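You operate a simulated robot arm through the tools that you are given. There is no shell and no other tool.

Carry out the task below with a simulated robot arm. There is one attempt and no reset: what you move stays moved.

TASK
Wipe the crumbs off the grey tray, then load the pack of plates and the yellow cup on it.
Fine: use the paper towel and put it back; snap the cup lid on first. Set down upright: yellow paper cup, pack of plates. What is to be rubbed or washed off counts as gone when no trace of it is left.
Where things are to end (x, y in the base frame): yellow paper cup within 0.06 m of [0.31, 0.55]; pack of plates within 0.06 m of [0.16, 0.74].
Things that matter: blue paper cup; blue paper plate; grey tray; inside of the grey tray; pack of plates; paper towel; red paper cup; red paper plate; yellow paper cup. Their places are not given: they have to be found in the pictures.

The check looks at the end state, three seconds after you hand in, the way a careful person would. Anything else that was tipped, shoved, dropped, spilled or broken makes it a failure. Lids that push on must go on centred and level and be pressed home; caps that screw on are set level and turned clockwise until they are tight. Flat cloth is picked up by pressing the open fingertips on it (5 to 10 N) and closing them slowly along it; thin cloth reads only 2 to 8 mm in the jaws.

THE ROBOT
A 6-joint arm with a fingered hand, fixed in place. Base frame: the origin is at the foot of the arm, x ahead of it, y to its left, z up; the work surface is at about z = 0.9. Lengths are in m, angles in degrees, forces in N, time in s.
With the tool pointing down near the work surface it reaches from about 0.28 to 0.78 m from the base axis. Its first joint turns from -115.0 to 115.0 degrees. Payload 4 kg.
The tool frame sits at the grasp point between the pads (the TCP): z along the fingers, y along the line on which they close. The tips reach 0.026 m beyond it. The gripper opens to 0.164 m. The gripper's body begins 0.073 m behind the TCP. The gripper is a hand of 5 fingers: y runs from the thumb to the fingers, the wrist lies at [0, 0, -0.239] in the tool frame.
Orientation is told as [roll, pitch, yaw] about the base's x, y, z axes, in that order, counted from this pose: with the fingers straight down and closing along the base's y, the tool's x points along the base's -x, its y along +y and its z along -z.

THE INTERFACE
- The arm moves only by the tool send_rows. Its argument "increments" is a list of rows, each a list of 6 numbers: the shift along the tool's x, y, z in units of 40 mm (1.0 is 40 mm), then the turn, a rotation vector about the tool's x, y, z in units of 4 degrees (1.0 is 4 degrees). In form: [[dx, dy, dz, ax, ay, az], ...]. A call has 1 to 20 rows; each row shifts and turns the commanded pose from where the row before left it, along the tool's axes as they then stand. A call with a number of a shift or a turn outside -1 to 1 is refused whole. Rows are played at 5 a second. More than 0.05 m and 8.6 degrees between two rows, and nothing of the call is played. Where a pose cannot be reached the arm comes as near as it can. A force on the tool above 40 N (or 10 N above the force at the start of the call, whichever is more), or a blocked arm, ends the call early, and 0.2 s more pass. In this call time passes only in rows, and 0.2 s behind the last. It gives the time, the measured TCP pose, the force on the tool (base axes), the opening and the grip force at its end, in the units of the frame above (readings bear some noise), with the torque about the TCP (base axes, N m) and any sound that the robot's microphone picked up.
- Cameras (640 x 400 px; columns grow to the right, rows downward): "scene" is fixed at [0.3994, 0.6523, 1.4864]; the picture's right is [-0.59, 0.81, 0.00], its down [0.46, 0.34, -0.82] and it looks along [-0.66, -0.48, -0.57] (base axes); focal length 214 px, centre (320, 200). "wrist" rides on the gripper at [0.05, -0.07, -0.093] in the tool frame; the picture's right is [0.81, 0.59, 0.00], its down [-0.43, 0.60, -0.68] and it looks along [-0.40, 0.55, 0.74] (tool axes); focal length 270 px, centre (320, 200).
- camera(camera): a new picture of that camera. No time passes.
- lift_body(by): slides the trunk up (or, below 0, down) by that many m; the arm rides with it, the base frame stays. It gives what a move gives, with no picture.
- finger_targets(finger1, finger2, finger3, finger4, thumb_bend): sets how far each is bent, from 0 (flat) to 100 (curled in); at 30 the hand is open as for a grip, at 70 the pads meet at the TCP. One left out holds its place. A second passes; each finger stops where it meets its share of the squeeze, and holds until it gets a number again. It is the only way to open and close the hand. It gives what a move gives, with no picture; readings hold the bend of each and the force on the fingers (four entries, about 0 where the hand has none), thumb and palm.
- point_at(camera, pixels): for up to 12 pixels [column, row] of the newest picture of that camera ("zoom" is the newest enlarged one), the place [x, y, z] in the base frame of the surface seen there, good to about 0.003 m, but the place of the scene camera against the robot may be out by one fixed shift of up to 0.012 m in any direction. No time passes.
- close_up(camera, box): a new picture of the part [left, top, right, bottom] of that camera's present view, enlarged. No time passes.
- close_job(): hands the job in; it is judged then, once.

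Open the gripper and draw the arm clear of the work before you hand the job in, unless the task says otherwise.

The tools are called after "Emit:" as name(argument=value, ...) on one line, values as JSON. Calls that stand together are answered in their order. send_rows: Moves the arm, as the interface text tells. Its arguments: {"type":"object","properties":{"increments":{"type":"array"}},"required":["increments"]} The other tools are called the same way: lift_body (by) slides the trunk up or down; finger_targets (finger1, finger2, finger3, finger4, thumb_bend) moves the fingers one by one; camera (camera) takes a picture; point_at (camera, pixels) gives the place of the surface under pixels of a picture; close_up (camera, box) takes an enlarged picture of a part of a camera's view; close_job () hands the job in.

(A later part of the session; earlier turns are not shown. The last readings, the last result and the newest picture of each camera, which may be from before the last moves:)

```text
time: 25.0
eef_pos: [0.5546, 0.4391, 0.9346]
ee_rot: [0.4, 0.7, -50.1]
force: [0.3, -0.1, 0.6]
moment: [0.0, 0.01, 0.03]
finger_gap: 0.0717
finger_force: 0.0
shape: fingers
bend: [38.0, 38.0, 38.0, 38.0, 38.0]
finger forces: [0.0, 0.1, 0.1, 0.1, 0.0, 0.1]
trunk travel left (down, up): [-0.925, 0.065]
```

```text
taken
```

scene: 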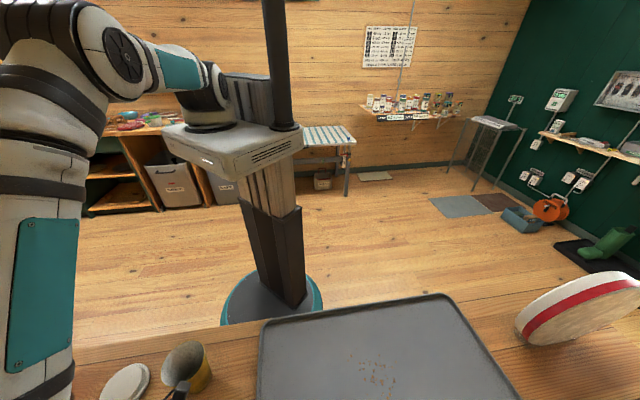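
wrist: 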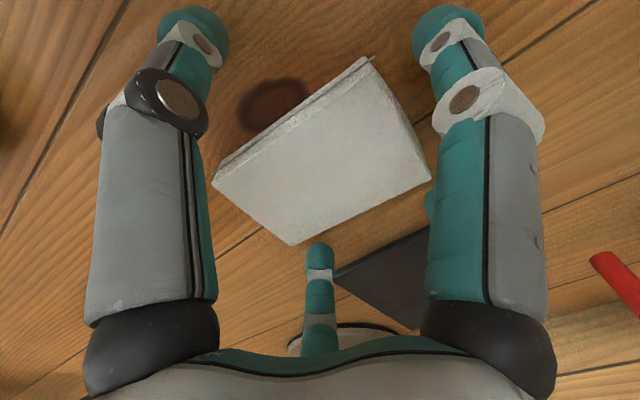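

The towel sits centred under the hand at (320,150). I close all digits around it.

Emit:
finger_targets(finger1=50, finger2=60, finger3=60, finger4=50, thumb_bend=60)

Emit:
camera(camera="wrist")

```text
time: 26.0
eef_pos: [0.5555, 0.4399, 0.9357]
ee_rot: [0.4, 0.8, -50.2]
force: [0.1, 0.0, 3.3]
moment: [0.0, -0.02, 0.02]
finger_gap: 0.0444
finger_force: 15.5
shape: fingers
bend: [46.0, 53.0, 53.0, 46.0, 56.0]
finger forces: [4.3, 6.5, 7.1, 4.2, 7.8, 0.0]
trunk travel left (down, up): [-0.925, 0.065]
```

```text
taken
```

wrist: 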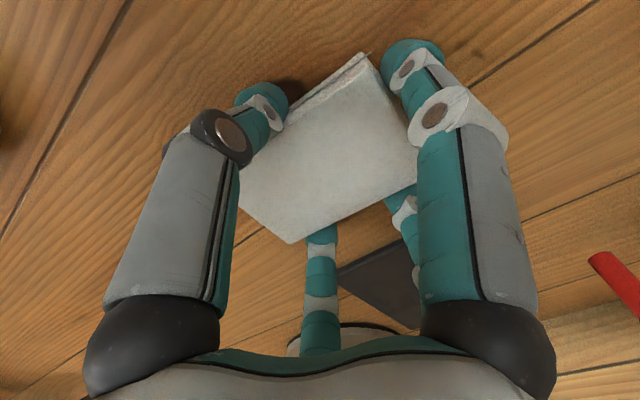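

The towel is held at 15.5 N with all digits. I lift, ease away from the jar, rise to z≈1.05 and look at it.

Emit:
send_rows(increments=[[0, 0, -0.5, 0, 0, 0], [0, 0, -0.5, 0, 0, 0], [0, -0.35, 0, 0, 0, 0], [0, -0.35, 0, 0, 0, 0], [0, 0, -0.7, 0, 0, 0], [0, 0, -0.7, 0, 0, 0], [0, 0, -0.7, 0, 0, 0]])

Emit:
camera(camera="wrist")

Emit:
camera(camera="scene")

Emit:
point_at(camera="scene", pixels=[[346, 354], [362, 348], [399, 380], [375, 396], [358, 380], [390, 365], [375, 399], [350, 365], [300, 380], [420, 330], [470, 380], [290, 330]])

Emit:
close_up(camera="scene", box=[320, 330, 430, 400])

```text
time: 27.6
eef_pos: [0.5334, 0.4182, 1.0605]
ee_rot: [0.4, 0.8, -50.1]
force: [-1.0, -0.7, -0.3]
moment: [-0.01, -0.01, -0.04]
finger_gap: 0.0441
finger_force: 14.8
shape: fingers
bend: [46.0, 53.0, 53.0, 46.0, 56.0]
finger forces: [4.3, 6.3, 6.3, 4.2, 7.8, 0.1]
trunk travel left (down, up): [-0.925, 0.065]
```

```text
taken
```

wrist: 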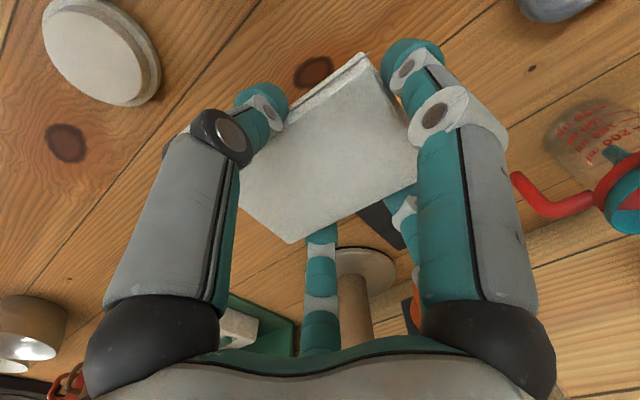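

```text
taken
```

scene: 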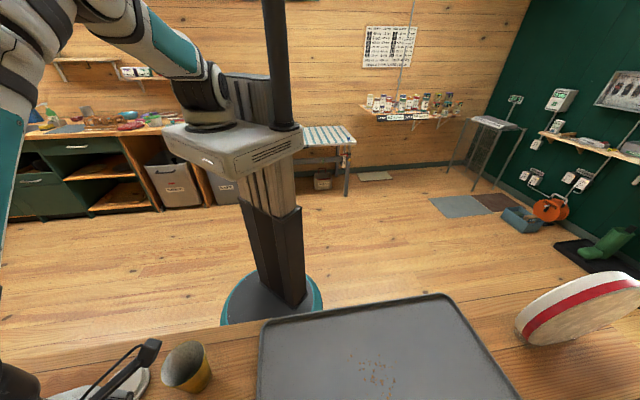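

```text
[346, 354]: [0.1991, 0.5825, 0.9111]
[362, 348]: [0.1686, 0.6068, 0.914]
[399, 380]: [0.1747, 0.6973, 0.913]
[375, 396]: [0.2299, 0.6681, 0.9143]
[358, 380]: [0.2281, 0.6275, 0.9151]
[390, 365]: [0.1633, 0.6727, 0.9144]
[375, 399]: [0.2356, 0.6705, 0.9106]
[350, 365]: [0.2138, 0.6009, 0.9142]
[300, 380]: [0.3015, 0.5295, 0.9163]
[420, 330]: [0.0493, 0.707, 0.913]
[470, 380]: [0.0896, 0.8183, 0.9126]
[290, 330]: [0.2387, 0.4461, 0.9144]
```

```text
5.71 times, centred on (375, 365) of scene
```

zoom: 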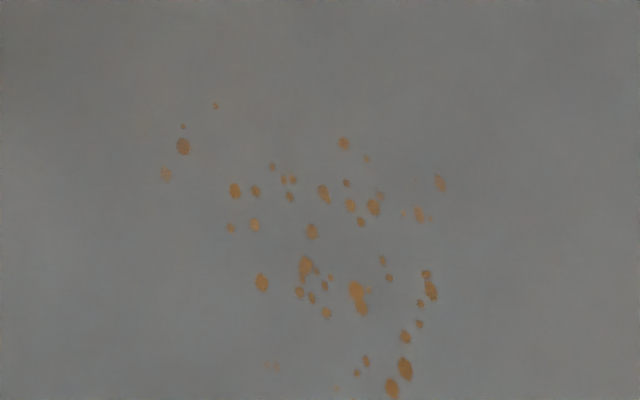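

The towel came up cleanly, level in the grip. I read the extent of the crumb patch from the enlarged picture.

Emit:
point_at(camera="zoom", pixels=[[163, 175], [215, 105], [343, 144], [440, 183], [430, 290], [392, 388], [272, 365], [340, 390], [230, 228], [310, 230]])

```text
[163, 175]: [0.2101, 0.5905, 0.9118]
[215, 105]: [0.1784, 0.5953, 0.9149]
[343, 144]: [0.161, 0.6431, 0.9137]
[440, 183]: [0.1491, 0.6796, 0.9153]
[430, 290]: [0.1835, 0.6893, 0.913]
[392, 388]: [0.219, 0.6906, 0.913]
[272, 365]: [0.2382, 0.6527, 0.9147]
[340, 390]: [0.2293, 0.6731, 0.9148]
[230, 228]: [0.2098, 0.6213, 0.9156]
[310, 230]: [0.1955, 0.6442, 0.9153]
```

The crumbs span about ±0.055 around (0.195,0.648). I carry the towel high to above the near edge of that patch at (0.141,0.603).

Emit:
send_rows(increments=[[0.895, -0.412, 0, 0, 0, 0], [0.895, -0.412, 0, 0, 0, 0], [0.895, -0.412, 0, 0, 0, 0], [0.895, -0.412, 0, 0, 0, 0], [0.895, -0.412, 0, 0, 0, 0], [0.895, -0.412, 0, 0, 0, 0], [0.895, -0.412, 0, 0, 0, 0], [0.895, -0.412, 0, 0, 0, 0], [0.895, -0.412, 0, 0, 0, 0], [0.895, -0.412, 0, 0, 0, 0], [0.895, -0.412, 0, 0, 0, 0]])

Emit:
camera(camera="wrist")

Emit:
camera(camera="scene")

```text
time: 30.0
eef_pos: [0.1415, 0.6054, 1.0636]
ee_rot: [0.3, 0.7, -50.2]
force: [0.1, 0.9, -0.4]
moment: [0.0, -0.02, 0.0]
finger_gap: 0.0442
finger_force: 15.1
shape: fingers
bend: [46.0, 53.0, 53.0, 46.0, 56.0]
finger forces: [4.2, 6.2, 6.2, 4.0, 7.7, 0.0]
trunk travel left (down, up): [-0.925, 0.065]
```

```text
taken
```

wrist: 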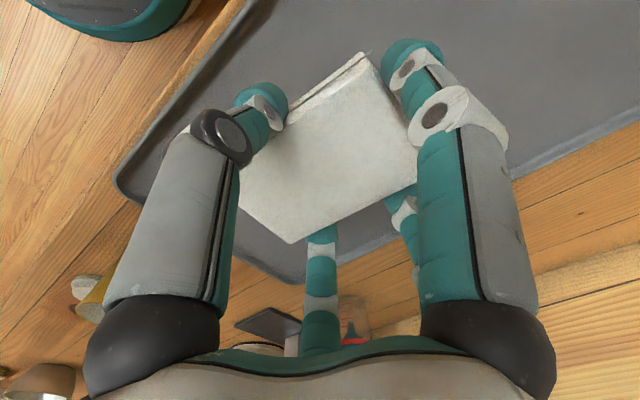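

```text
taken
```

scene: 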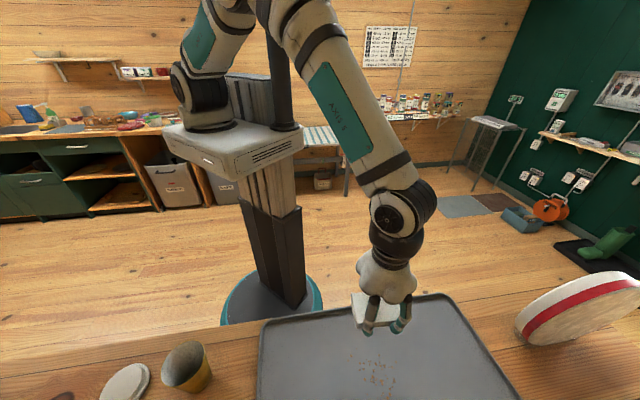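

The towel hangs level above the tray's inner side. I lower to just above the floor, then feel for contact in small steps.

Emit:
send_rows(increments=[[0, 0, 0.7, 0, 0, 0], [0, 0, 0.7, 0, 0, 0], [0, 0, 0.7, 0, 0, 0], [0, 0, 0.7, 0, 0, 0], [0, 0, 0.1, 0, 0, 0], [0, 0, 0.05, 0, 0, 0]])

Emit:
close_up(camera="scene", box=[310, 230, 450, 400])

```text
time: 31.4
eef_pos: [0.1418, 0.607, 0.946]
ee_rot: [0.4, 0.8, -50.1]
force: [0.8, -0.6, 0.1]
moment: [-0.01, 0.0, -0.01]
finger_gap: 0.0444
finger_force: 14.3
shape: fingers
bend: [46.0, 53.0, 53.0, 46.0, 56.0]
finger forces: [4.2, 6.3, 6.1, 3.9, 7.7, 0.0]
trunk travel left (down, up): [-0.925, 0.065]
```

```text
2.35 times, centred on (380, 315) of scene
```

zoom: 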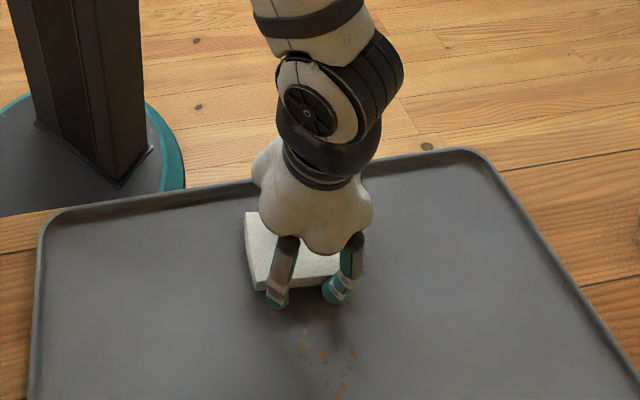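

No contact yet at z=0.946. I go down in 1–2 mm steps.

Emit:
send_rows(increments=[[0, 0, 0.05, 0, 0, 0], [0, 0, 0.05, 0, 0, 0], [0, 0, 0.025, 0, 0, 0]])

```text
time: 32.2
eef_pos: [0.1417, 0.6084, 0.9432]
ee_rot: [0.4, 0.9, -50.2]
force: [-0.3, 0.1, 6.5]
moment: [-0.06, -0.1, 0.02]
finger_gap: 0.044
finger_force: 15.5
shape: fingers
bend: [46.0, 53.0, 53.0, 46.0, 56.0]
finger forces: [4.1, 6.2, 8.7, 4.0, 8.2, 0.0]
trunk travel left (down, up): [-0.925, 0.065]
```

Contact at 6.5 N. I stroke along the tool's y across the crumb patch, 0.14 m, keeping height.

Emit:
send_rows(increments=[[0, 0.4, 0.003, 0, 0, 0], [0, 0.4, 0.003, 0, 0, 0], [0, 0.4, 0.003, 0, 0, 0], [0, 0.4, 0.003, 0, 0, 0], [0, 0.4, 0.003, 0, 0, 0], [0, 0.4, 0.003, 0, 0, 0], [0, 0.4, 0.003, 0, 0, 0], [0, 0.4, 0.003, 0, 0, 0], [0, 0.3, 0.002, 0, 0, 0]])

Emit:
camera(camera="scene")

Emit:
camera(camera="wrist")

```text
time: 34.2
eef_pos: [0.2484, 0.6962, 0.9419]
ee_rot: [0.3, 0.7, -50.1]
force: [-2.2, -3.3, 10.1]
moment: [-0.14, -0.04, -0.03]
finger_gap: 0.0443
finger_force: 18.0
shape: fingers
bend: [46.0, 54.0, 54.0, 46.0, 55.0]
finger forces: [4.4, 5.4, 12.0, 4.1, 10.1, 0.0]
trunk travel left (down, up): [-0.925, 0.065]
```

```text
taken
```

scene: 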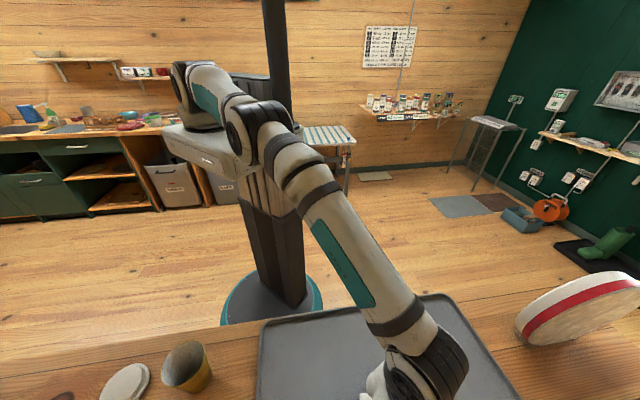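

```text
taken
```

wrist: 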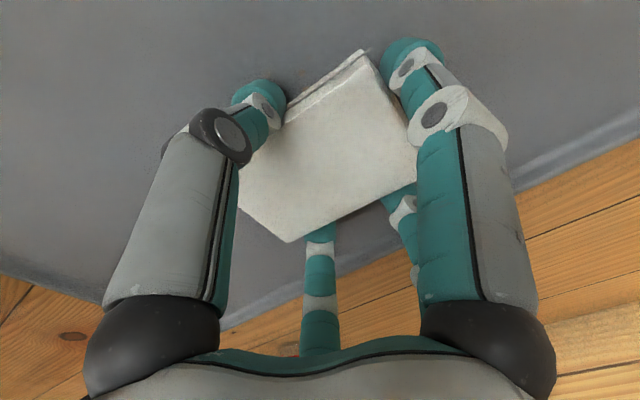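

The stroke went well at about 10 N, and the tray corner at (264,320) has not moved. I sidestep +x 0.04 and stroke back.

Emit:
send_rows(increments=[[0.5, 0, -0.01, 0, 0, 0], [0.5, 0, 0.008, 0, 0, 0], [0, -0.4, -0.003, 0, 0, 0], [0, -0.4, -0.003, 0, 0, 0], [0, -0.4, -0.003, 0, 0, 0], [0, -0.4, -0.003, 0, 0, 0], [0, -0.4, -0.003, 0, 0, 0], [0, -0.4, -0.003, 0, 0, 0], [0, -0.4, -0.003, 0, 0, 0], [0, -0.4, -0.003, 0, 0, 0], [0, -0.4, -0.003, 0, 0, 0]])

Emit:
camera(camera="scene")

```text
time: 36.6
eef_pos: [0.1178, 0.6202, 0.9425]
ee_rot: [0.4, 0.8, -50.1]
force: [-0.1, 0.8, 0.2]
moment: [0.02, -0.01, 0.02]
finger_gap: 0.0446
finger_force: 14.5
shape: fingers
bend: [46.0, 54.0, 54.0, 46.0, 56.0]
finger forces: [4.6, 6.3, 5.9, 3.8, 8.5, 0.0]
out of reach, approached as far as the arm can: row 2
trunk travel left (down, up): [-0.925, 0.065]
```

```text
taken
```

scene: 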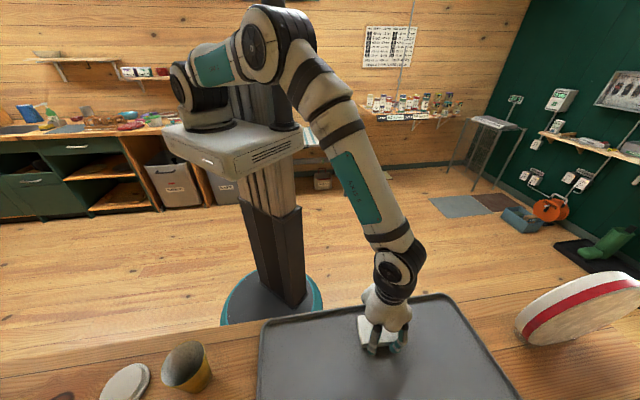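

The force has dropped to 0.2 N at the end of this pass. I zoom to see which crumbs remain.

Emit:
close_up(camera="scene", box=[300, 290, 460, 400])

Emit:
camera(camera="wrist")

```text
3.64 times, centred on (380, 345) of scene
```

zoom: 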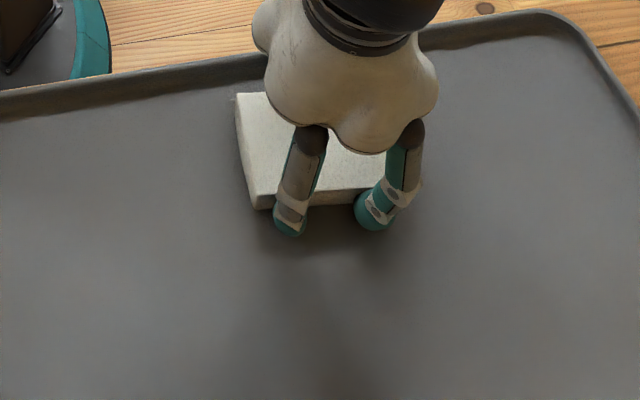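

```text
taken
```

wrist: 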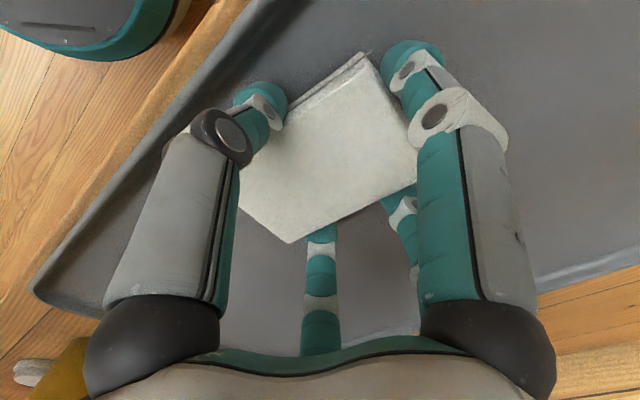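

The patch looks clean already. For safety I make a further pressed pass over the other side (tool x −0.045), then a second middle pass.

Emit:
send_rows(increments=[[-0.5, 0, 0, 0, 0, 0], [-0.5, 0, 0, 0, 0, 0], [-0.5, 0, 0, 0, 0, 0], [-0.4, 0, 0, 0, 0, 0]])

```text
time: 37.6
eef_pos: [0.1661, 0.5628, 0.9416]
ee_rot: [0.4, 0.8, -50.3]
force: [-0.3, -0.3, 0.0]
moment: [-0.01, 0.0, -0.01]
finger_gap: 0.0446
finger_force: 14.2
shape: fingers
bend: [46.0, 54.0, 54.0, 46.0, 56.0]
finger forces: [4.5, 6.2, 6.0, 3.8, 8.6, 0.0]
trunk travel left (down, up): [-0.925, 0.065]
```

No force here, so the towel is just clear. I press down in small steps until about 6 N.

Emit:
send_rows(increments=[[0, 0, 0.03, 0, 0, 0], [0, 0, 0.03, 0, 0, 0], [0, 0, 0.02, 0, 0, 0]])

```text
time: 38.4
eef_pos: [0.167, 0.5625, 0.942]
ee_rot: [0.6, 0.9, -50.1]
force: [1.6, -2.4, 25.1]
moment: [-0.44, -0.71, 0.02]
finger_gap: 0.0443
finger_force: 24.5
shape: fingers
bend: [46.0, 54.0, 54.0, 46.0, 56.0]
finger forces: [4.2, 5.9, 20.5, 8.4, 10.9, 0.1]
trunk travel left (down, up): [-0.925, 0.065]
```

25 N with an uneven moment: likely a digit touching near the rim slope. I ease up 2.5 mm and move inward along +y.

Emit:
send_rows(increments=[[0, 0, -0.05, 0, 0, 0], [0, 0.3, 0, 0, 0, 0], [0, 0.3, 0, 0, 0, 0]])

```text
time: 39.2
eef_pos: [0.1835, 0.577, 0.942]
ee_rot: [0.5, 0.8, -50.2]
force: [-2.6, -2.7, 9.9]
moment: [-0.18, -0.08, -0.04]
finger_gap: 0.0447
finger_force: 18.1
shape: fingers
bend: [46.0, 55.0, 54.0, 46.0, 55.0]
finger forces: [4.4, 5.7, 12.1, 4.3, 10.2, 0.1]
trunk travel left (down, up): [-0.925, 0.065]
```

The force is back at about 10 N. I stroke on across the tray at this line.

Emit:
send_rows(increments=[[0, 0.4, 0.003, 0, 0, 0], [0, 0.4, 0.003, 0, 0, 0], [0, 0.4, 0.003, 0, 0, 0], [0, 0.4, 0.003, 0, 0, 0], [0, 0.4, 0.003, 0, 0, 0], [0, 0.4, 0.003, 0, 0, 0], [0, 0.4, 0.003, 0, 0, 0]])

```text
time: 40.8
eef_pos: [0.2696, 0.6486, 0.9419]
ee_rot: [0.3, 0.9, -50.1]
force: [-0.5, 0.2, 4.4]
moment: [-0.05, -0.03, -0.07]
finger_gap: 0.0446
finger_force: 16.0
shape: fingers
bend: [46.0, 55.0, 54.0, 46.0, 55.0]
finger forces: [4.3, 5.9, 8.4, 3.9, 8.7, 0.0]
trunk travel left (down, up): [-0.925, 0.065]
```

4.4 N remain. I sidestep +x 0.05 and stroke back through the middle.

Emit:
send_rows(increments=[[0.4, 0, 0.01, 0, 0, 0], [0.4, 0, 0.01, 0, 0, 0], [0.4, 0, 0.01, 0, 0, 0], [0, -0.4, 0.01, 0, 0, 0], [0, -0.4, 0, 0, 0, 0], [0, -0.4, 0, 0, 0, 0], [0, -0.4, 0, 0, 0, 0], [0, -0.4, 0, 0, 0, 0], [0, -0.4, 0, 0, 0, 0], [0, -0.4, 0, 0, 0, 0]])

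```text
time: 43.0
eef_pos: [0.1547, 0.6144, 0.9413]
ee_rot: [0.6, 1.0, -50.1]
force: [7.8, 5.5, 28.9]
moment: [-0.58, -1.13, 0.35]
finger_gap: 0.0445
finger_force: 27.0
shape: fingers
bend: [46.0, 54.0, 54.0, 46.0, 56.0]
finger forces: [3.8, 7.1, 17.1, 18.3, 7.5, 0.0]
trunk travel left (down, up): [-0.925, 0.065]
```

28.9 N is more than wanted; I lift off straight and look at the tray.

Emit:
send_rows(increments=[[0, 0, -0.3, 0, 0, 0], [0, 0, -0.9, 0, 0, 0], [0, 0, -0.9, 0, 0, 0], [0, 0, -0.9, 0, 0, 0]])

Emit:
camera(camera="scene")

Emit:
camera(camera="wrist")

Emit:
close_up(camera="scene", box=[310, 330, 450, 400])

```text
time: 44.0
eef_pos: [0.1524, 0.6126, 1.0582]
ee_rot: [0.2, 0.9, -50.1]
force: [0.5, 0.4, -0.9]
moment: [0.04, 0.0, -0.03]
finger_gap: 0.0449
finger_force: 15.0
shape: fingers
bend: [46.0, 54.0, 54.0, 46.0, 55.0]
finger forces: [3.7, 5.9, 5.7, 4.6, 9.4, 0.1]
trunk travel left (down, up): [-0.925, 0.065]
```

```text
taken
```

scene: 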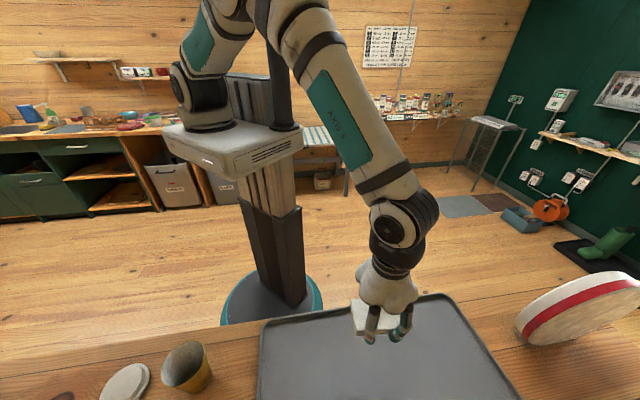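

```text
taken
```

wrist: 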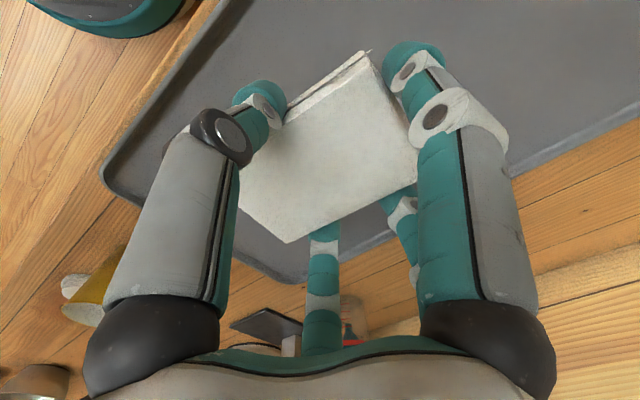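

```text
4.57 times, centred on (380, 365) of scene
```

zoom: 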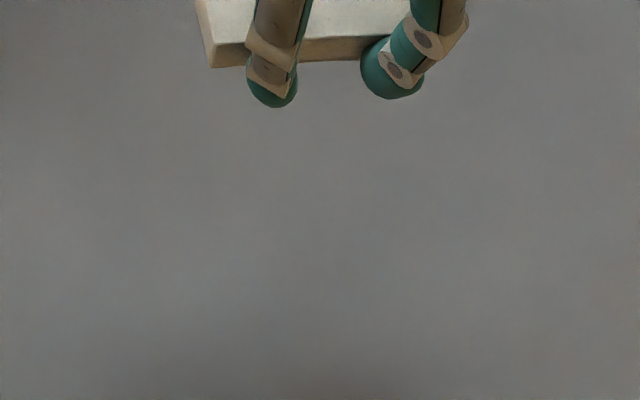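

The tray shows no crumbs and its corners sit where they were. I carry the towel back the way it came, to beside the jar above its old place.

Emit:
send_rows(increments=[[-0.894, 0.381, 0, 0, 0, 0], [-0.894, 0.381, 0, 0, 0, 0], [-0.894, 0.381, 0, 0, 0, 0], [-0.894, 0.381, 0, 0, 0, 0], [-0.894, 0.381, 0, 0, 0, 0], [-0.894, 0.381, 0, 0, 0, 0], [-0.894, 0.381, 0, 0, 0, 0], [-0.894, 0.381, 0, 0, 0, 0], [-0.894, 0.381, 0, 0, 0, 0], [-0.894, 0.381, 0, 0, 0, 0], [-0.894, 0.381, 0, 0, 0, 0]])

Emit:
camera(camera="scene")

Emit:
close_up(camera="scene", box=[240, 280, 540, 400])

```text
time: 46.4
eef_pos: [0.5357, 0.4178, 1.0545]
ee_rot: [0.3, 0.8, -50.2]
force: [-0.2, 0.3, 0.1]
moment: [0.01, 0.04, -0.02]
finger_gap: 0.0451
finger_force: 15.0
shape: fingers
bend: [46.0, 54.0, 54.0, 46.0, 55.0]
finger forces: [3.9, 5.8, 5.7, 4.5, 9.4, 0.0]
trunk travel left (down, up): [-0.925, 0.065]
```

```text
taken
```

scene: 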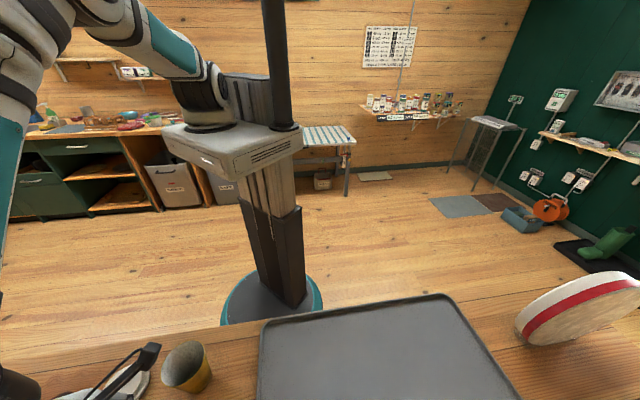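

```text
2.13 times, centred on (390, 340) of scene
```

zoom: 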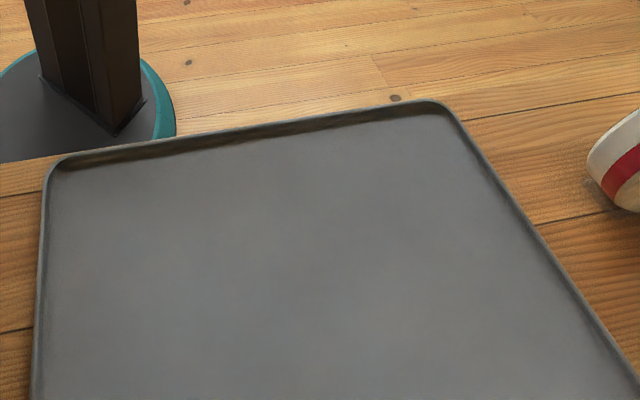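

The tray is clean. I check whether its corners shifted from before, then continue: shift over the towel's old place and lower to z≈0.95.

Emit:
point_at(camera="scene", pixels=[[264, 323], [441, 295], [514, 399], [260, 399]])

Emit:
send_rows(increments=[[0, 0, 0.7, 0, 0, 0], [0, 0, 0.7, 0, 0, 0], [0, 0, 0.55, 0, 0, 0], [0, 0.35, 0, 0, 0, 0], [0, 0.37, 0, 0, 0, 0]])

Emit:
camera(camera="wrist")

```text
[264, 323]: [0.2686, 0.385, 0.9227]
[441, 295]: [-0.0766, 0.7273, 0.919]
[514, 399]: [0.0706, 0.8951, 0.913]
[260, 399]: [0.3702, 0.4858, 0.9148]
```

```text
time: 47.6
eef_pos: [0.5571, 0.4373, 0.977]
ee_rot: [0.4, 0.8, -50.2]
force: [-0.6, -0.1, -1.0]
moment: [-0.01, 0.03, -0.01]
finger_gap: 0.045
finger_force: 14.5
shape: fingers
bend: [46.0, 54.0, 55.0, 46.0, 55.0]
finger forces: [3.8, 5.9, 5.6, 4.5, 9.3, 0.0]
trunk travel left (down, up): [-0.925, 0.065]
```

```text
taken
```

wrist: 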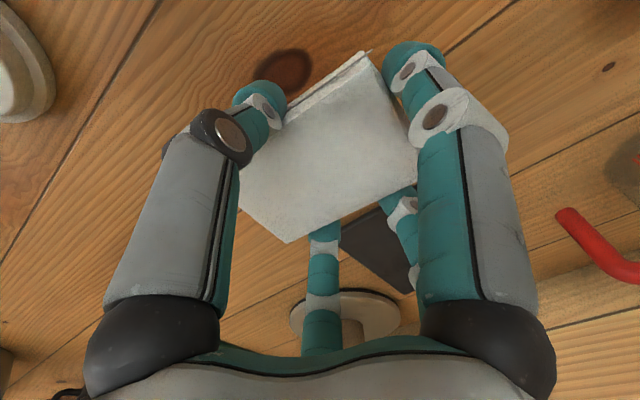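

All matches the old pick-up spot to within 3 mm. I lower gently to contact.

Emit:
send_rows(increments=[[0.07, 0, 0.45, 0, 0, 0], [0, 0, 0.35, 0, 0, 0], [0, 0, 0.1, 0, 0, 0], [0, 0, 0.05, 0, 0, 0]])

```text
time: 48.6
eef_pos: [0.5544, 0.44, 0.939]
ee_rot: [0.4, 0.8, -50.1]
force: [0.5, -0.2, -0.4]
moment: [-0.04, 0.0, -0.02]
finger_gap: 0.0451
finger_force: 14.5
shape: fingers
bend: [46.0, 54.0, 55.0, 46.0, 55.0]
finger forces: [3.7, 5.8, 5.7, 4.5, 9.3, 0.0]
trunk travel left (down, up): [-0.925, 0.065]
```

No contact yet at 0.939; I continue in 1 mm steps.

Emit:
send_rows(increments=[[0, 0, 0.04, 0, 0, 0], [0, 0, 0.03, 0, 0, 0], [0, 0, 0.02, 0, 0, 0]])

```text
time: 49.4
eef_pos: [0.5547, 0.4398, 0.9365]
ee_rot: [0.4, 0.7, -50.1]
force: [-0.7, -0.6, -0.3]
moment: [-0.03, 0.02, 0.0]
finger_gap: 0.0452
finger_force: 14.7
shape: fingers
bend: [46.0, 54.0, 55.0, 46.0, 55.0]
finger forces: [3.8, 5.8, 5.8, 4.5, 9.3, 0.1]
trunk travel left (down, up): [-0.925, 0.065]
```

Emit:
send_rows(increments=[[0, 0, 0.03, 0, 0, 0], [0, 0, 0.03, 0, 0, 0]])

```text
time: 50.0
eef_pos: [0.5553, 0.4389, 0.9359]
ee_rot: [0.5, 0.8, -50.2]
force: [0.2, -1.4, 11.6]
moment: [-0.26, -0.13, 0.05]
finger_gap: 0.0449
finger_force: 18.7
shape: fingers
bend: [46.0, 55.0, 55.0, 46.0, 55.0]
finger forces: [3.6, 5.7, 10.8, 6.4, 11.7, 0.0]
trunk travel left (down, up): [-0.925, 0.065]
```

The towel rests on the bench (11.6 N). I back off slightly and open the digits.

Emit:
send_rows(increments=[[0, 0, -0.03, 0, 0, 0]])

Emit:
finger_targets(finger1=38, finger2=40, finger3=40, finger4=38, thumb_bend=40)

Emit:
camera(camera="wrist")

```text
time: 50.4
eef_pos: [0.5542, 0.4395, 0.9361]
ee_rot: [0.5, 0.9, -50.1]
force: [1.6, -0.4, 10.6]
moment: [-0.12, -0.21, 0.06]
finger_gap: 0.045
finger_force: 18.2
shape: fingers
bend: [46.0, 55.0, 55.0, 46.0, 55.0]
finger forces: [3.6, 5.9, 11.2, 5.3, 9.9, 0.0]
trunk travel left (down, up): [-0.925, 0.065]
```

```text
time: 51.4
eef_pos: [0.5548, 0.4405, 0.9348]
ee_rot: [0.4, 0.7, -50.1]
force: [-0.6, -0.7, 0.1]
moment: [0.0, 0.01, 0.0]
finger_gap: 0.0693
finger_force: 0.0
shape: fingers
bend: [38.0, 40.0, 40.0, 38.0, 40.0]
finger forces: [0.1, 0.0, 0.1, 0.0, 0.0, 0.0]
trunk travel left (down, up): [-0.925, 0.065]
```

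```text
taken
```

wrist: 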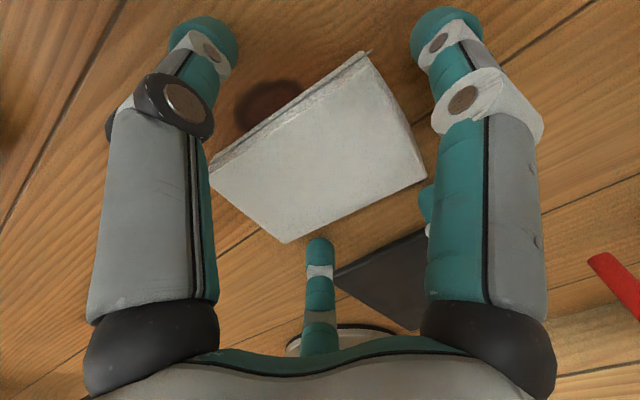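

The towel lies back as it was found, knot visible beside it as before. I rise clear of it beside the jar and turn the hand 18° for the lid.

Emit:
send_rows(increments=[[0, 0, -0.5, 0, 0, 0], [0, 0, -0.5, 0, 0, 0], [0, -0.35, -0.3, 0, 0, 0], [0, -0.15, -0.8, 0, 0, 0], [0, 0, -0.8, 0, 0, 0], [0, 0, -0.8, 0, 0, 0], [0, 0, -0.8, 0, 0, 0], [0, 0, 0, 0, 0, 0.9], [0, 0, 0, 0, 0, 0.9], [0, 0, 0, 0, 0, 0.9], [0, 0, 0, 0, 0, 0.9], [0, 0, 0, 0, 0, 0.9]])

Emit:
camera(camera="wrist")

```text
time: 54.0
eef_pos: [0.54, 0.4259, 1.114]
ee_rot: [0.1, 0.9, -68.2]
force: [0.0, -0.5, 0.4]
moment: [0.01, -0.01, 0.0]
finger_gap: 0.0693
finger_force: 0.0
shape: fingers
bend: [38.0, 40.0, 40.0, 38.0, 40.0]
finger forces: [0.1, 0.1, 0.0, 0.0, 0.0, 0.0]
trunk travel left (down, up): [-0.925, 0.065]
```

```text
taken
```

wrist: 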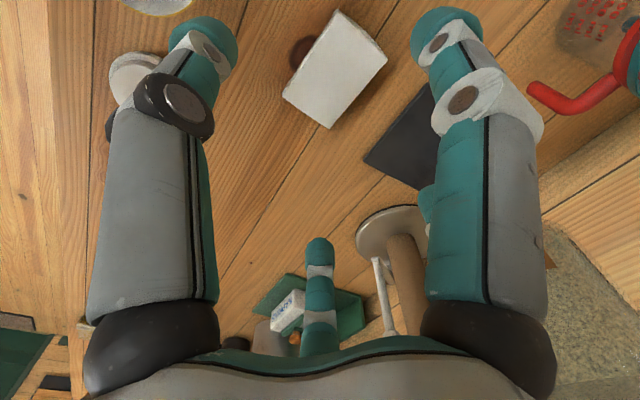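

The towel is seen intact at (335,70). I level the hand and move above the lid at (0.515,0.243).

Emit:
send_rows(increments=[[0, 0, 0, 0.025, -0.225, 0], [-0.8, -0.456, 0, 0, 0, 0], [-0.8, -0.456, 0, 0, 0, 0], [-0.8, -0.456, 0, 0, 0, 0], [-0.8, -0.456, 0, 0, 0, 0], [-0.8, -0.456, 0, 0, 0, 0], [0, 0, 0.8, 0, 0, 0], [0, 0, 0.8, 0, 0, 0]])

Emit:
camera(camera="wrist")

Emit:
camera(camera="scene")

```text
time: 55.8
eef_pos: [0.5165, 0.2423, 1.0519]
ee_rot: [-0.1, 0.0, -68.2]
force: [0.2, 0.1, -0.3]
moment: [-0.01, -0.01, -0.03]
finger_gap: 0.0694
finger_force: 0.0
shape: fingers
bend: [38.0, 40.0, 40.0, 38.0, 40.0]
finger forces: [0.0, 0.0, 0.0, 0.1, 0.0, 0.1]
trunk travel left (down, up): [-0.925, 0.065]
```

```text
taken
```

wrist: 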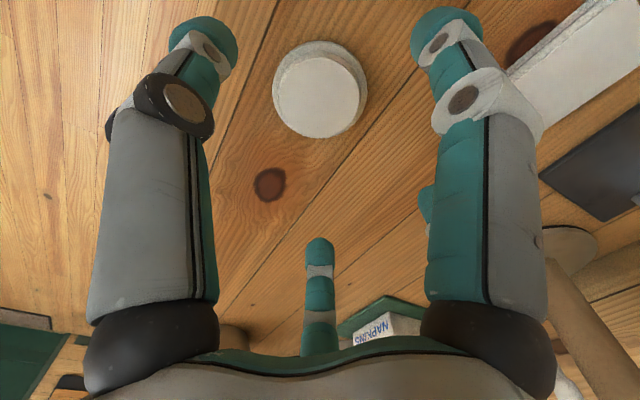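

```text
taken
```

scene: 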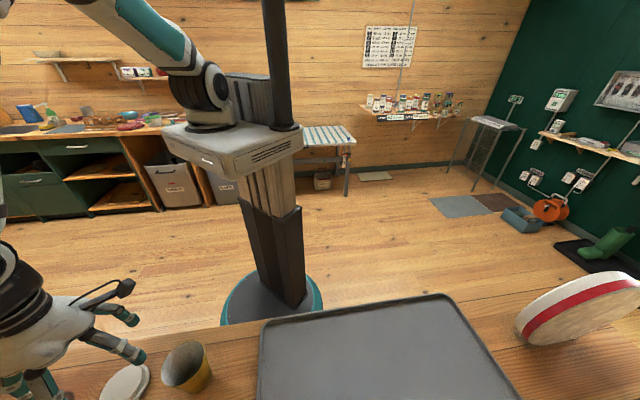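

The lid is at (320,90) between the digits. I zoom in and read points around its flange and plateau.

Emit:
close_up(camera="wrist", box=[250, 25, 390, 155])

Emit:
point_at(camera="wrist", pixels=[[276, 96], [358, 96], [318, 58], [318, 135], [318, 97], [295, 65], [345, 65], [290, 125], [348, 125], [318, 45], [366, 78], [280, 65]])

```text
3.08 times, centred on (320, 90) of wrist
```

zoom: 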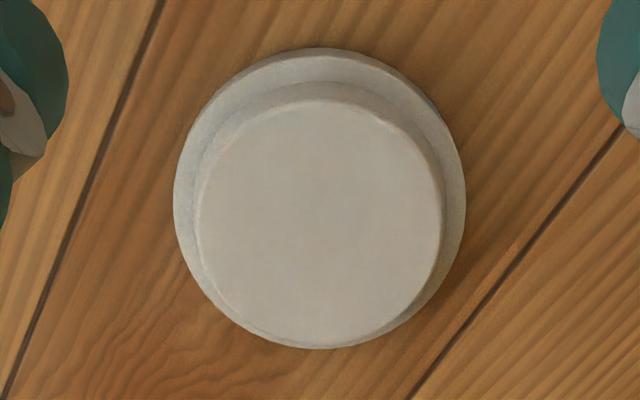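

```text
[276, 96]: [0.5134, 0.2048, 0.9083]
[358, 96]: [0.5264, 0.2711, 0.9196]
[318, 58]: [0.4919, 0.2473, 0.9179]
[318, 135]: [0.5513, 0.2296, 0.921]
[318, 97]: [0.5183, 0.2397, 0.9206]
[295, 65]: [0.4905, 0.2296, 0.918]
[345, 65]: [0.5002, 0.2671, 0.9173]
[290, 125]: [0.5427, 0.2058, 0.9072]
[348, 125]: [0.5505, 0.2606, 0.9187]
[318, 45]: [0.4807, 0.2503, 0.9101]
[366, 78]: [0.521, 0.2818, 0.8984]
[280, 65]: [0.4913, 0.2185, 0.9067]
```

Lid centre about (0.521,0.241), flange radius ~0.039, top z 0.92. I centre and lower around it to z≈0.932.

Emit:
send_rows(increments=[[-0.07, 0.09, 0.6, 0, 0, 0], [0, 0, 0.8, 0, 0, 0], [0, 0, 0.8, 0, 0, 0], [0, 0, 0.5, 0, 0, 0], [0, 0, 0.25, 0, 0, 0]])

Emit:
camera(camera="wrist")

Emit:
camera(camera="scene")

```text
time: 57.0
eef_pos: [0.5205, 0.2413, 0.9322]
ee_rot: [0.0, -0.1, -68.1]
force: [-0.2, -0.8, 0.1]
moment: [0.0, 0.01, -0.03]
finger_gap: 0.0695
finger_force: 0.0
shape: fingers
bend: [38.0, 40.0, 40.0, 38.0, 40.0]
finger forces: [0.1, 0.0, 0.0, 0.0, 0.0, 0.0]
trunk travel left (down, up): [-0.925, 0.065]
```

```text
taken
```

wrist: 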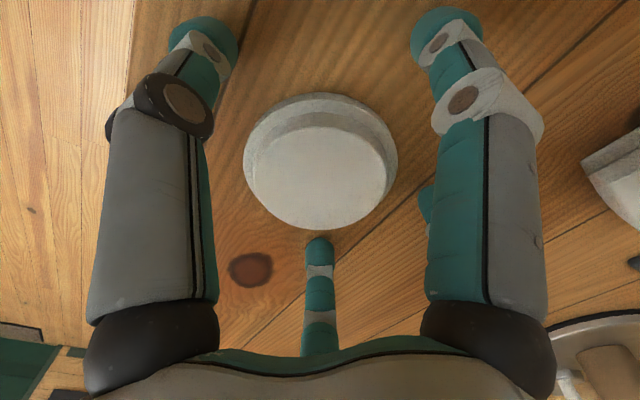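

```text
taken
```

scene: 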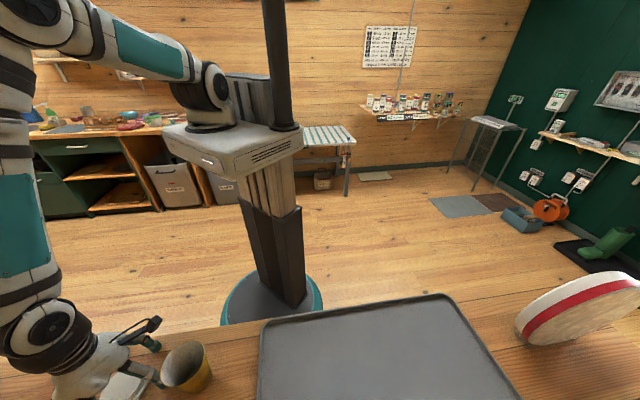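

The lid is between all digits. I read its outline once more at close range before closing.

Emit:
point_at(camera="wrist", pixels=[[255, 165], [385, 165], [320, 130], [318, 225], [320, 175], [250, 140], [392, 140], [320, 98], [272, 112], [365, 112], [320, 255], [320, 245]])

Emit:
close_up(camera="scene", box=[60, 310, 240, 400])

```text
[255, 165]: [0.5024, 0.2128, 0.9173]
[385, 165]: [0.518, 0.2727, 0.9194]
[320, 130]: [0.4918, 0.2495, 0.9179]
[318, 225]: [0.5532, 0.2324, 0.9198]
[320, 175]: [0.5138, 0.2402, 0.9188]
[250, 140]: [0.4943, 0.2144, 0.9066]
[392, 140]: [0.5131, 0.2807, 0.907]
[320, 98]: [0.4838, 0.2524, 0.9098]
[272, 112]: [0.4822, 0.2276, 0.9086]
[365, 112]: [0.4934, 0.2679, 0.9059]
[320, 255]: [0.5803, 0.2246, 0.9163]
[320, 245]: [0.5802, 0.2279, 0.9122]
```

```text
3.56 times, centred on (150, 355) of scene
```

zoom: 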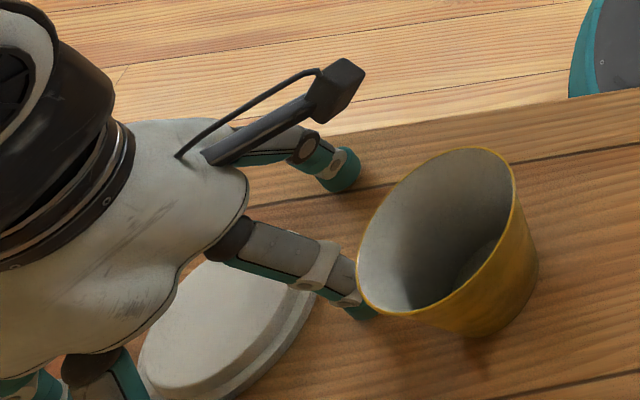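

The lid is centred at (0.521,0.241), matching the TCP. I close all digits on its flange.

Emit:
finger_targets(finger1=60, finger2=60, finger3=60, finger4=60, thumb_bend=60)

Emit:
camera(camera="wrist")

```text
time: 58.0
eef_pos: [0.5198, 0.2405, 0.9353]
ee_rot: [0.4, 0.1, -68.1]
force: [0.3, -0.6, 32.2]
moment: [-0.01, 0.09, 0.01]
finger_gap: 0.0401
finger_force: 35.4
shape: fingers
bend: [52.0, 53.0, 52.0, 52.0, 53.0]
finger forces: [16.5, 12.8, 12.3, 16.0, 13.9, 0.1]
trunk travel left (down, up): [-0.925, 0.065]
```

```text
taken
```

wrist: 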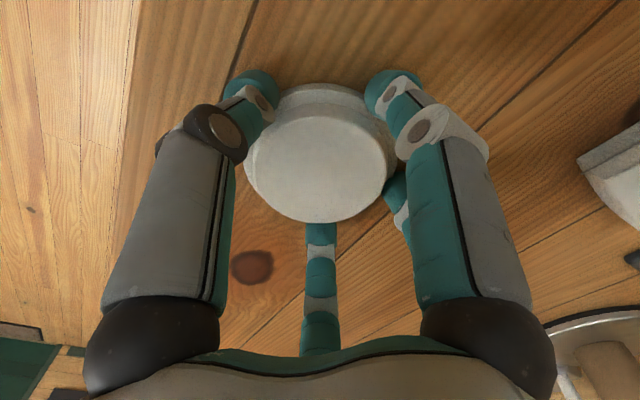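

The fingertips press on the bench (32 N) while gripping. I raise 3 mm to unload them and re-close lightly.

Emit:
send_rows(increments=[[0, 0, -0.06, 0, 0, 0]])

Emit:
finger_targets(finger1=62, finger2=62, finger3=62, finger4=62, thumb_bend=62)

Emit:
camera(camera="wrist")

```text
time: 58.4
eef_pos: [0.5193, 0.2407, 0.9355]
ee_rot: [0.2, 0.0, -68.1]
force: [2.1, 0.9, 19.3]
moment: [0.37, -0.55, -0.03]
finger_gap: 0.0404
finger_force: 29.8
shape: fingers
bend: [52.0, 53.0, 52.0, 53.0, 54.0]
finger forces: [9.3, 17.1, 13.7, 8.9, 10.8, 0.1]
trunk travel left (down, up): [-0.925, 0.065]
```

```text
time: 59.4
eef_pos: [0.5185, 0.2405, 0.9354]
ee_rot: [0.0, -0.1, -68.1]
force: [-1.7, -0.8, 12.5]
moment: [0.12, -0.23, -0.02]
finger_gap: 0.0402
finger_force: 28.6
shape: fingers
bend: [52.0, 52.0, 52.0, 53.0, 54.0]
finger forces: [9.1, 14.0, 12.0, 9.7, 13.1, 0.1]
trunk travel left (down, up): [-0.925, 0.065]
```

```text
taken
```

wrist: 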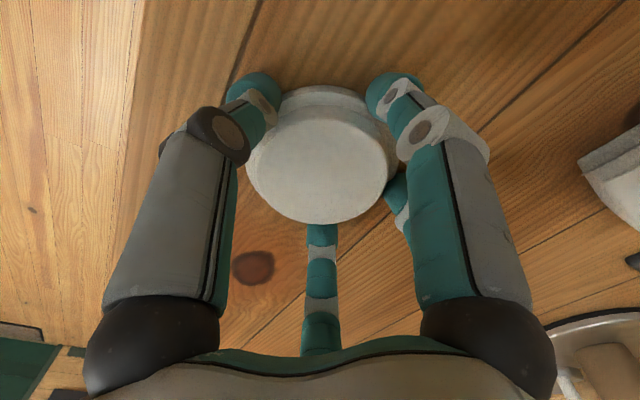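

Still 12.5 N on the tips; I raise a further 2 mm, then lift to see if the lid follows.

Emit:
send_rows(increments=[[0, 0, -0.05, 0, 0, 0], [0, 0, -0.05, 0, 0, 0]])

Emit:
camera(camera="wrist")

```text
time: 60.0
eef_pos: [0.5197, 0.2415, 0.9387]
ee_rot: [0.0, 0.0, -68.1]
force: [0.3, 0.7, 0.4]
moment: [0.0, -0.02, -0.02]
finger_gap: 0.0402
finger_force: 22.8
shape: fingers
bend: [52.0, 52.0, 52.0, 53.0, 55.0]
finger forces: [8.0, 8.3, 8.4, 7.6, 12.8, 0.0]
trunk travel left (down, up): [-0.925, 0.065]
```

```text
taken
```

wrist: 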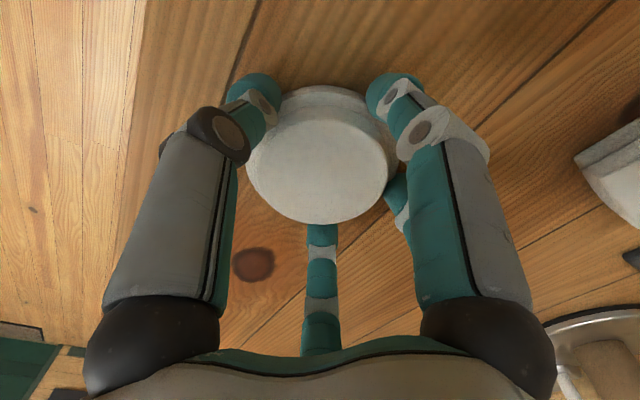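

Free of the bench and gripped at 22.8 N. I lift 0.12 m and check the lid's level.

Emit:
send_rows(increments=[[0, 0, -0.5, 0, 0, 0], [0, 0, -0.8, 0, 0, 0], [0, 0, -0.8, 0, 0, 0], [0, 0, -0.8, 0, 0, 0]])

Emit:
camera(camera="wrist")

Emit:
point_at(camera="wrist", pixels=[[260, 165], [380, 165], [320, 115], [318, 212], [320, 165], [290, 130], [350, 130], [290, 200], [350, 200], [320, 93], [300, 97], [345, 97]])

Emit:
camera(camera="scene")

```text
time: 61.0
eef_pos: [0.5181, 0.2389, 1.0561]
ee_rot: [0.1, 0.0, -68.2]
force: [0.0, 0.0, -0.3]
moment: [0.01, -0.01, 0.01]
finger_gap: 0.0399
finger_force: 23.0
shape: fingers
bend: [52.0, 52.0, 52.0, 53.0, 55.0]
finger forces: [8.0, 8.3, 8.5, 7.6, 12.8, 0.1]
trunk travel left (down, up): [-0.925, 0.065]
```

```text
taken
```

wrist: 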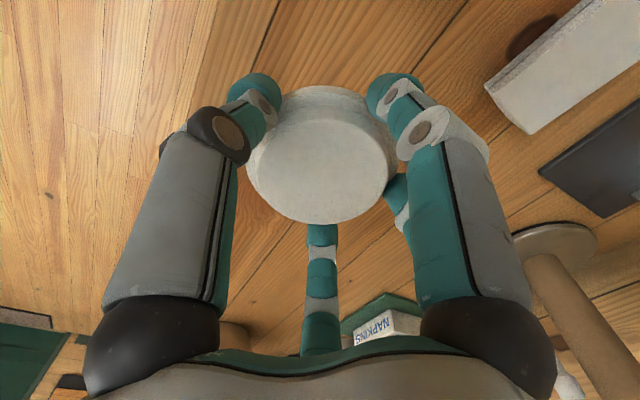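

```text
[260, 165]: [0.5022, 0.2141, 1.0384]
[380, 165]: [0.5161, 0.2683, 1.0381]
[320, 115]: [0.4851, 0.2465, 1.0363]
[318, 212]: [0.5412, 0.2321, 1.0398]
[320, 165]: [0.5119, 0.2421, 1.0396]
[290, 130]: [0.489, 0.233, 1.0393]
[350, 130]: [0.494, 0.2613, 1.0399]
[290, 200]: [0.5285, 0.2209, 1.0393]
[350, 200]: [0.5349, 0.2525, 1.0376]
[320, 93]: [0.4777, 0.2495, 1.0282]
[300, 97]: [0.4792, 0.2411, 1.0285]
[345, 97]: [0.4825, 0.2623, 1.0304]
```

```text
taken
```

scene: 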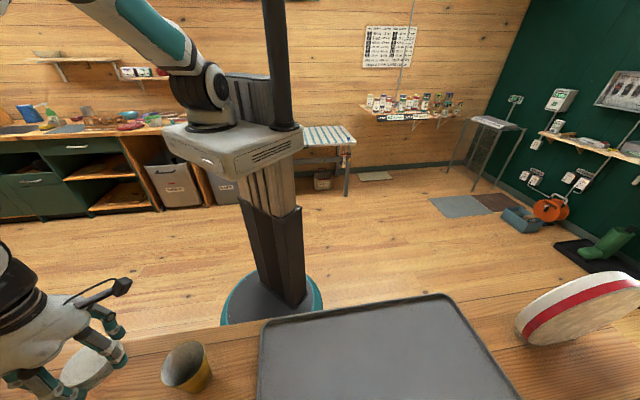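

The lid is level (plateau z 1.038±0.001). I zoom to find its centre relative to the hand precisely.

Emit:
close_up(camera="wrist", box=[230, 75, 410, 235])

```text
2.50 times, centred on (320, 155) of wrist
```

zoom: 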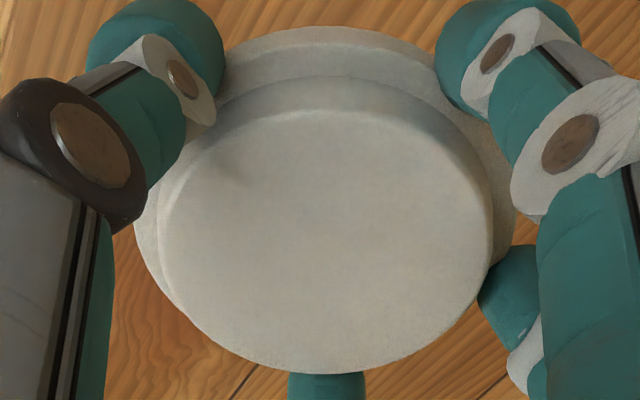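

I read points just inside the plateau's edge to fit its centre.

Emit:
point_at(camera="zoom", pixels=[[166, 235], [485, 235], [325, 114], [325, 367], [214, 332], [438, 330], [222, 150], [425, 148], [140, 225], [510, 215], [325, 34], [240, 45]])

```text
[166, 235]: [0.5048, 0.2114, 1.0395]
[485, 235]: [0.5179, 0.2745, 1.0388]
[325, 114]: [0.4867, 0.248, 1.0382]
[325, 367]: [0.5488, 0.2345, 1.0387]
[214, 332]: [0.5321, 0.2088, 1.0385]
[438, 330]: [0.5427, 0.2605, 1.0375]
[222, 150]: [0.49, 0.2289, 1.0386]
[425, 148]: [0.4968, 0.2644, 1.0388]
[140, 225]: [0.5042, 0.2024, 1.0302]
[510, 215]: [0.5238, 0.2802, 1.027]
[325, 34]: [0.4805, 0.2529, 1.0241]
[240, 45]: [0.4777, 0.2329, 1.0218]
```

Lid centre ≈ TCP (within ~2 mm). To locate the cup's rim accurately I move so the cup shows to the right of the digits.

Emit:
send_rows(increments=[[-0.064, -0.806, 0, 0, 0, 0], [-0.064, -0.806, 0, 0, 0, 0], [-0.064, -0.806, 0, 0, 0, 0], [-0.064, -0.806, 0, 0, 0, 0], [-0.064, -0.806, 0, 0, 0, 0], [-0.064, -0.806, 0, 0, 0, 0]])

Emit:
camera(camera="wrist")

```text
time: 62.4
eef_pos: [0.3456, 0.153, 1.0555]
ee_rot: [0.0, 0.0, -68.1]
force: [-0.2, -0.8, -0.6]
moment: [0.0, -0.03, -0.01]
finger_gap: 0.0403
finger_force: 23.2
shape: fingers
bend: [52.0, 52.0, 52.0, 53.0, 55.0]
finger forces: [8.0, 8.3, 8.5, 7.6, 12.7, 0.1]
trunk travel left (down, up): [-0.925, 0.065]
```

```text
taken
```

wrist: 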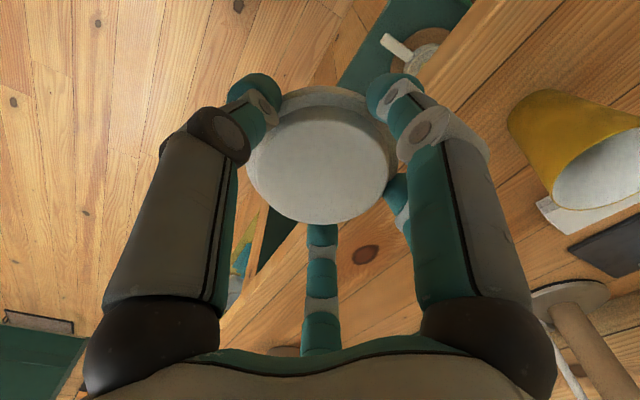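

The cup's mouth is cut off at the right edge (600,160). I shift a bit to the image's right.

Emit:
send_rows(increments=[[0.81, 0.59, 0, 0, 0, 0]])

Emit:
camera(camera="wrist")

Emit:
close_up(camera="wrist", box=[460, 60, 640, 240])

```text
time: 62.8
eef_pos: [0.3557, 0.1955, 1.0554]
ee_rot: [0.0, -0.2, -68.1]
force: [-0.4, 0.3, 0.6]
moment: [-0.06, 0.01, 0.01]
finger_gap: 0.0405
finger_force: 22.5
shape: fingers
bend: [52.0, 52.0, 52.0, 53.0, 55.0]
finger forces: [8.0, 8.3, 8.5, 7.7, 12.7, 0.0]
trunk travel left (down, up): [-0.925, 0.065]
```

```text
taken
```

wrist: 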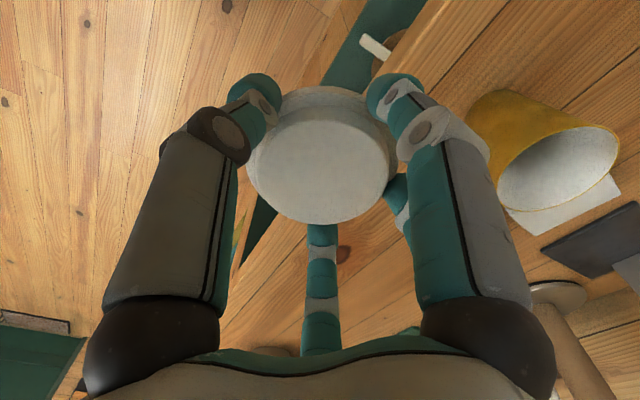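

```text
2.22 times, centred on (550, 150) of wrist
```

zoom: 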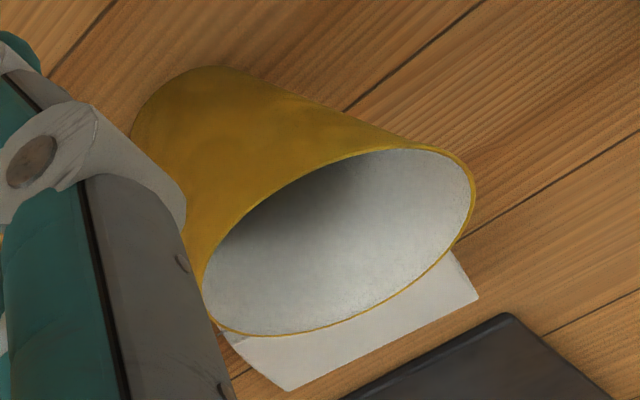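

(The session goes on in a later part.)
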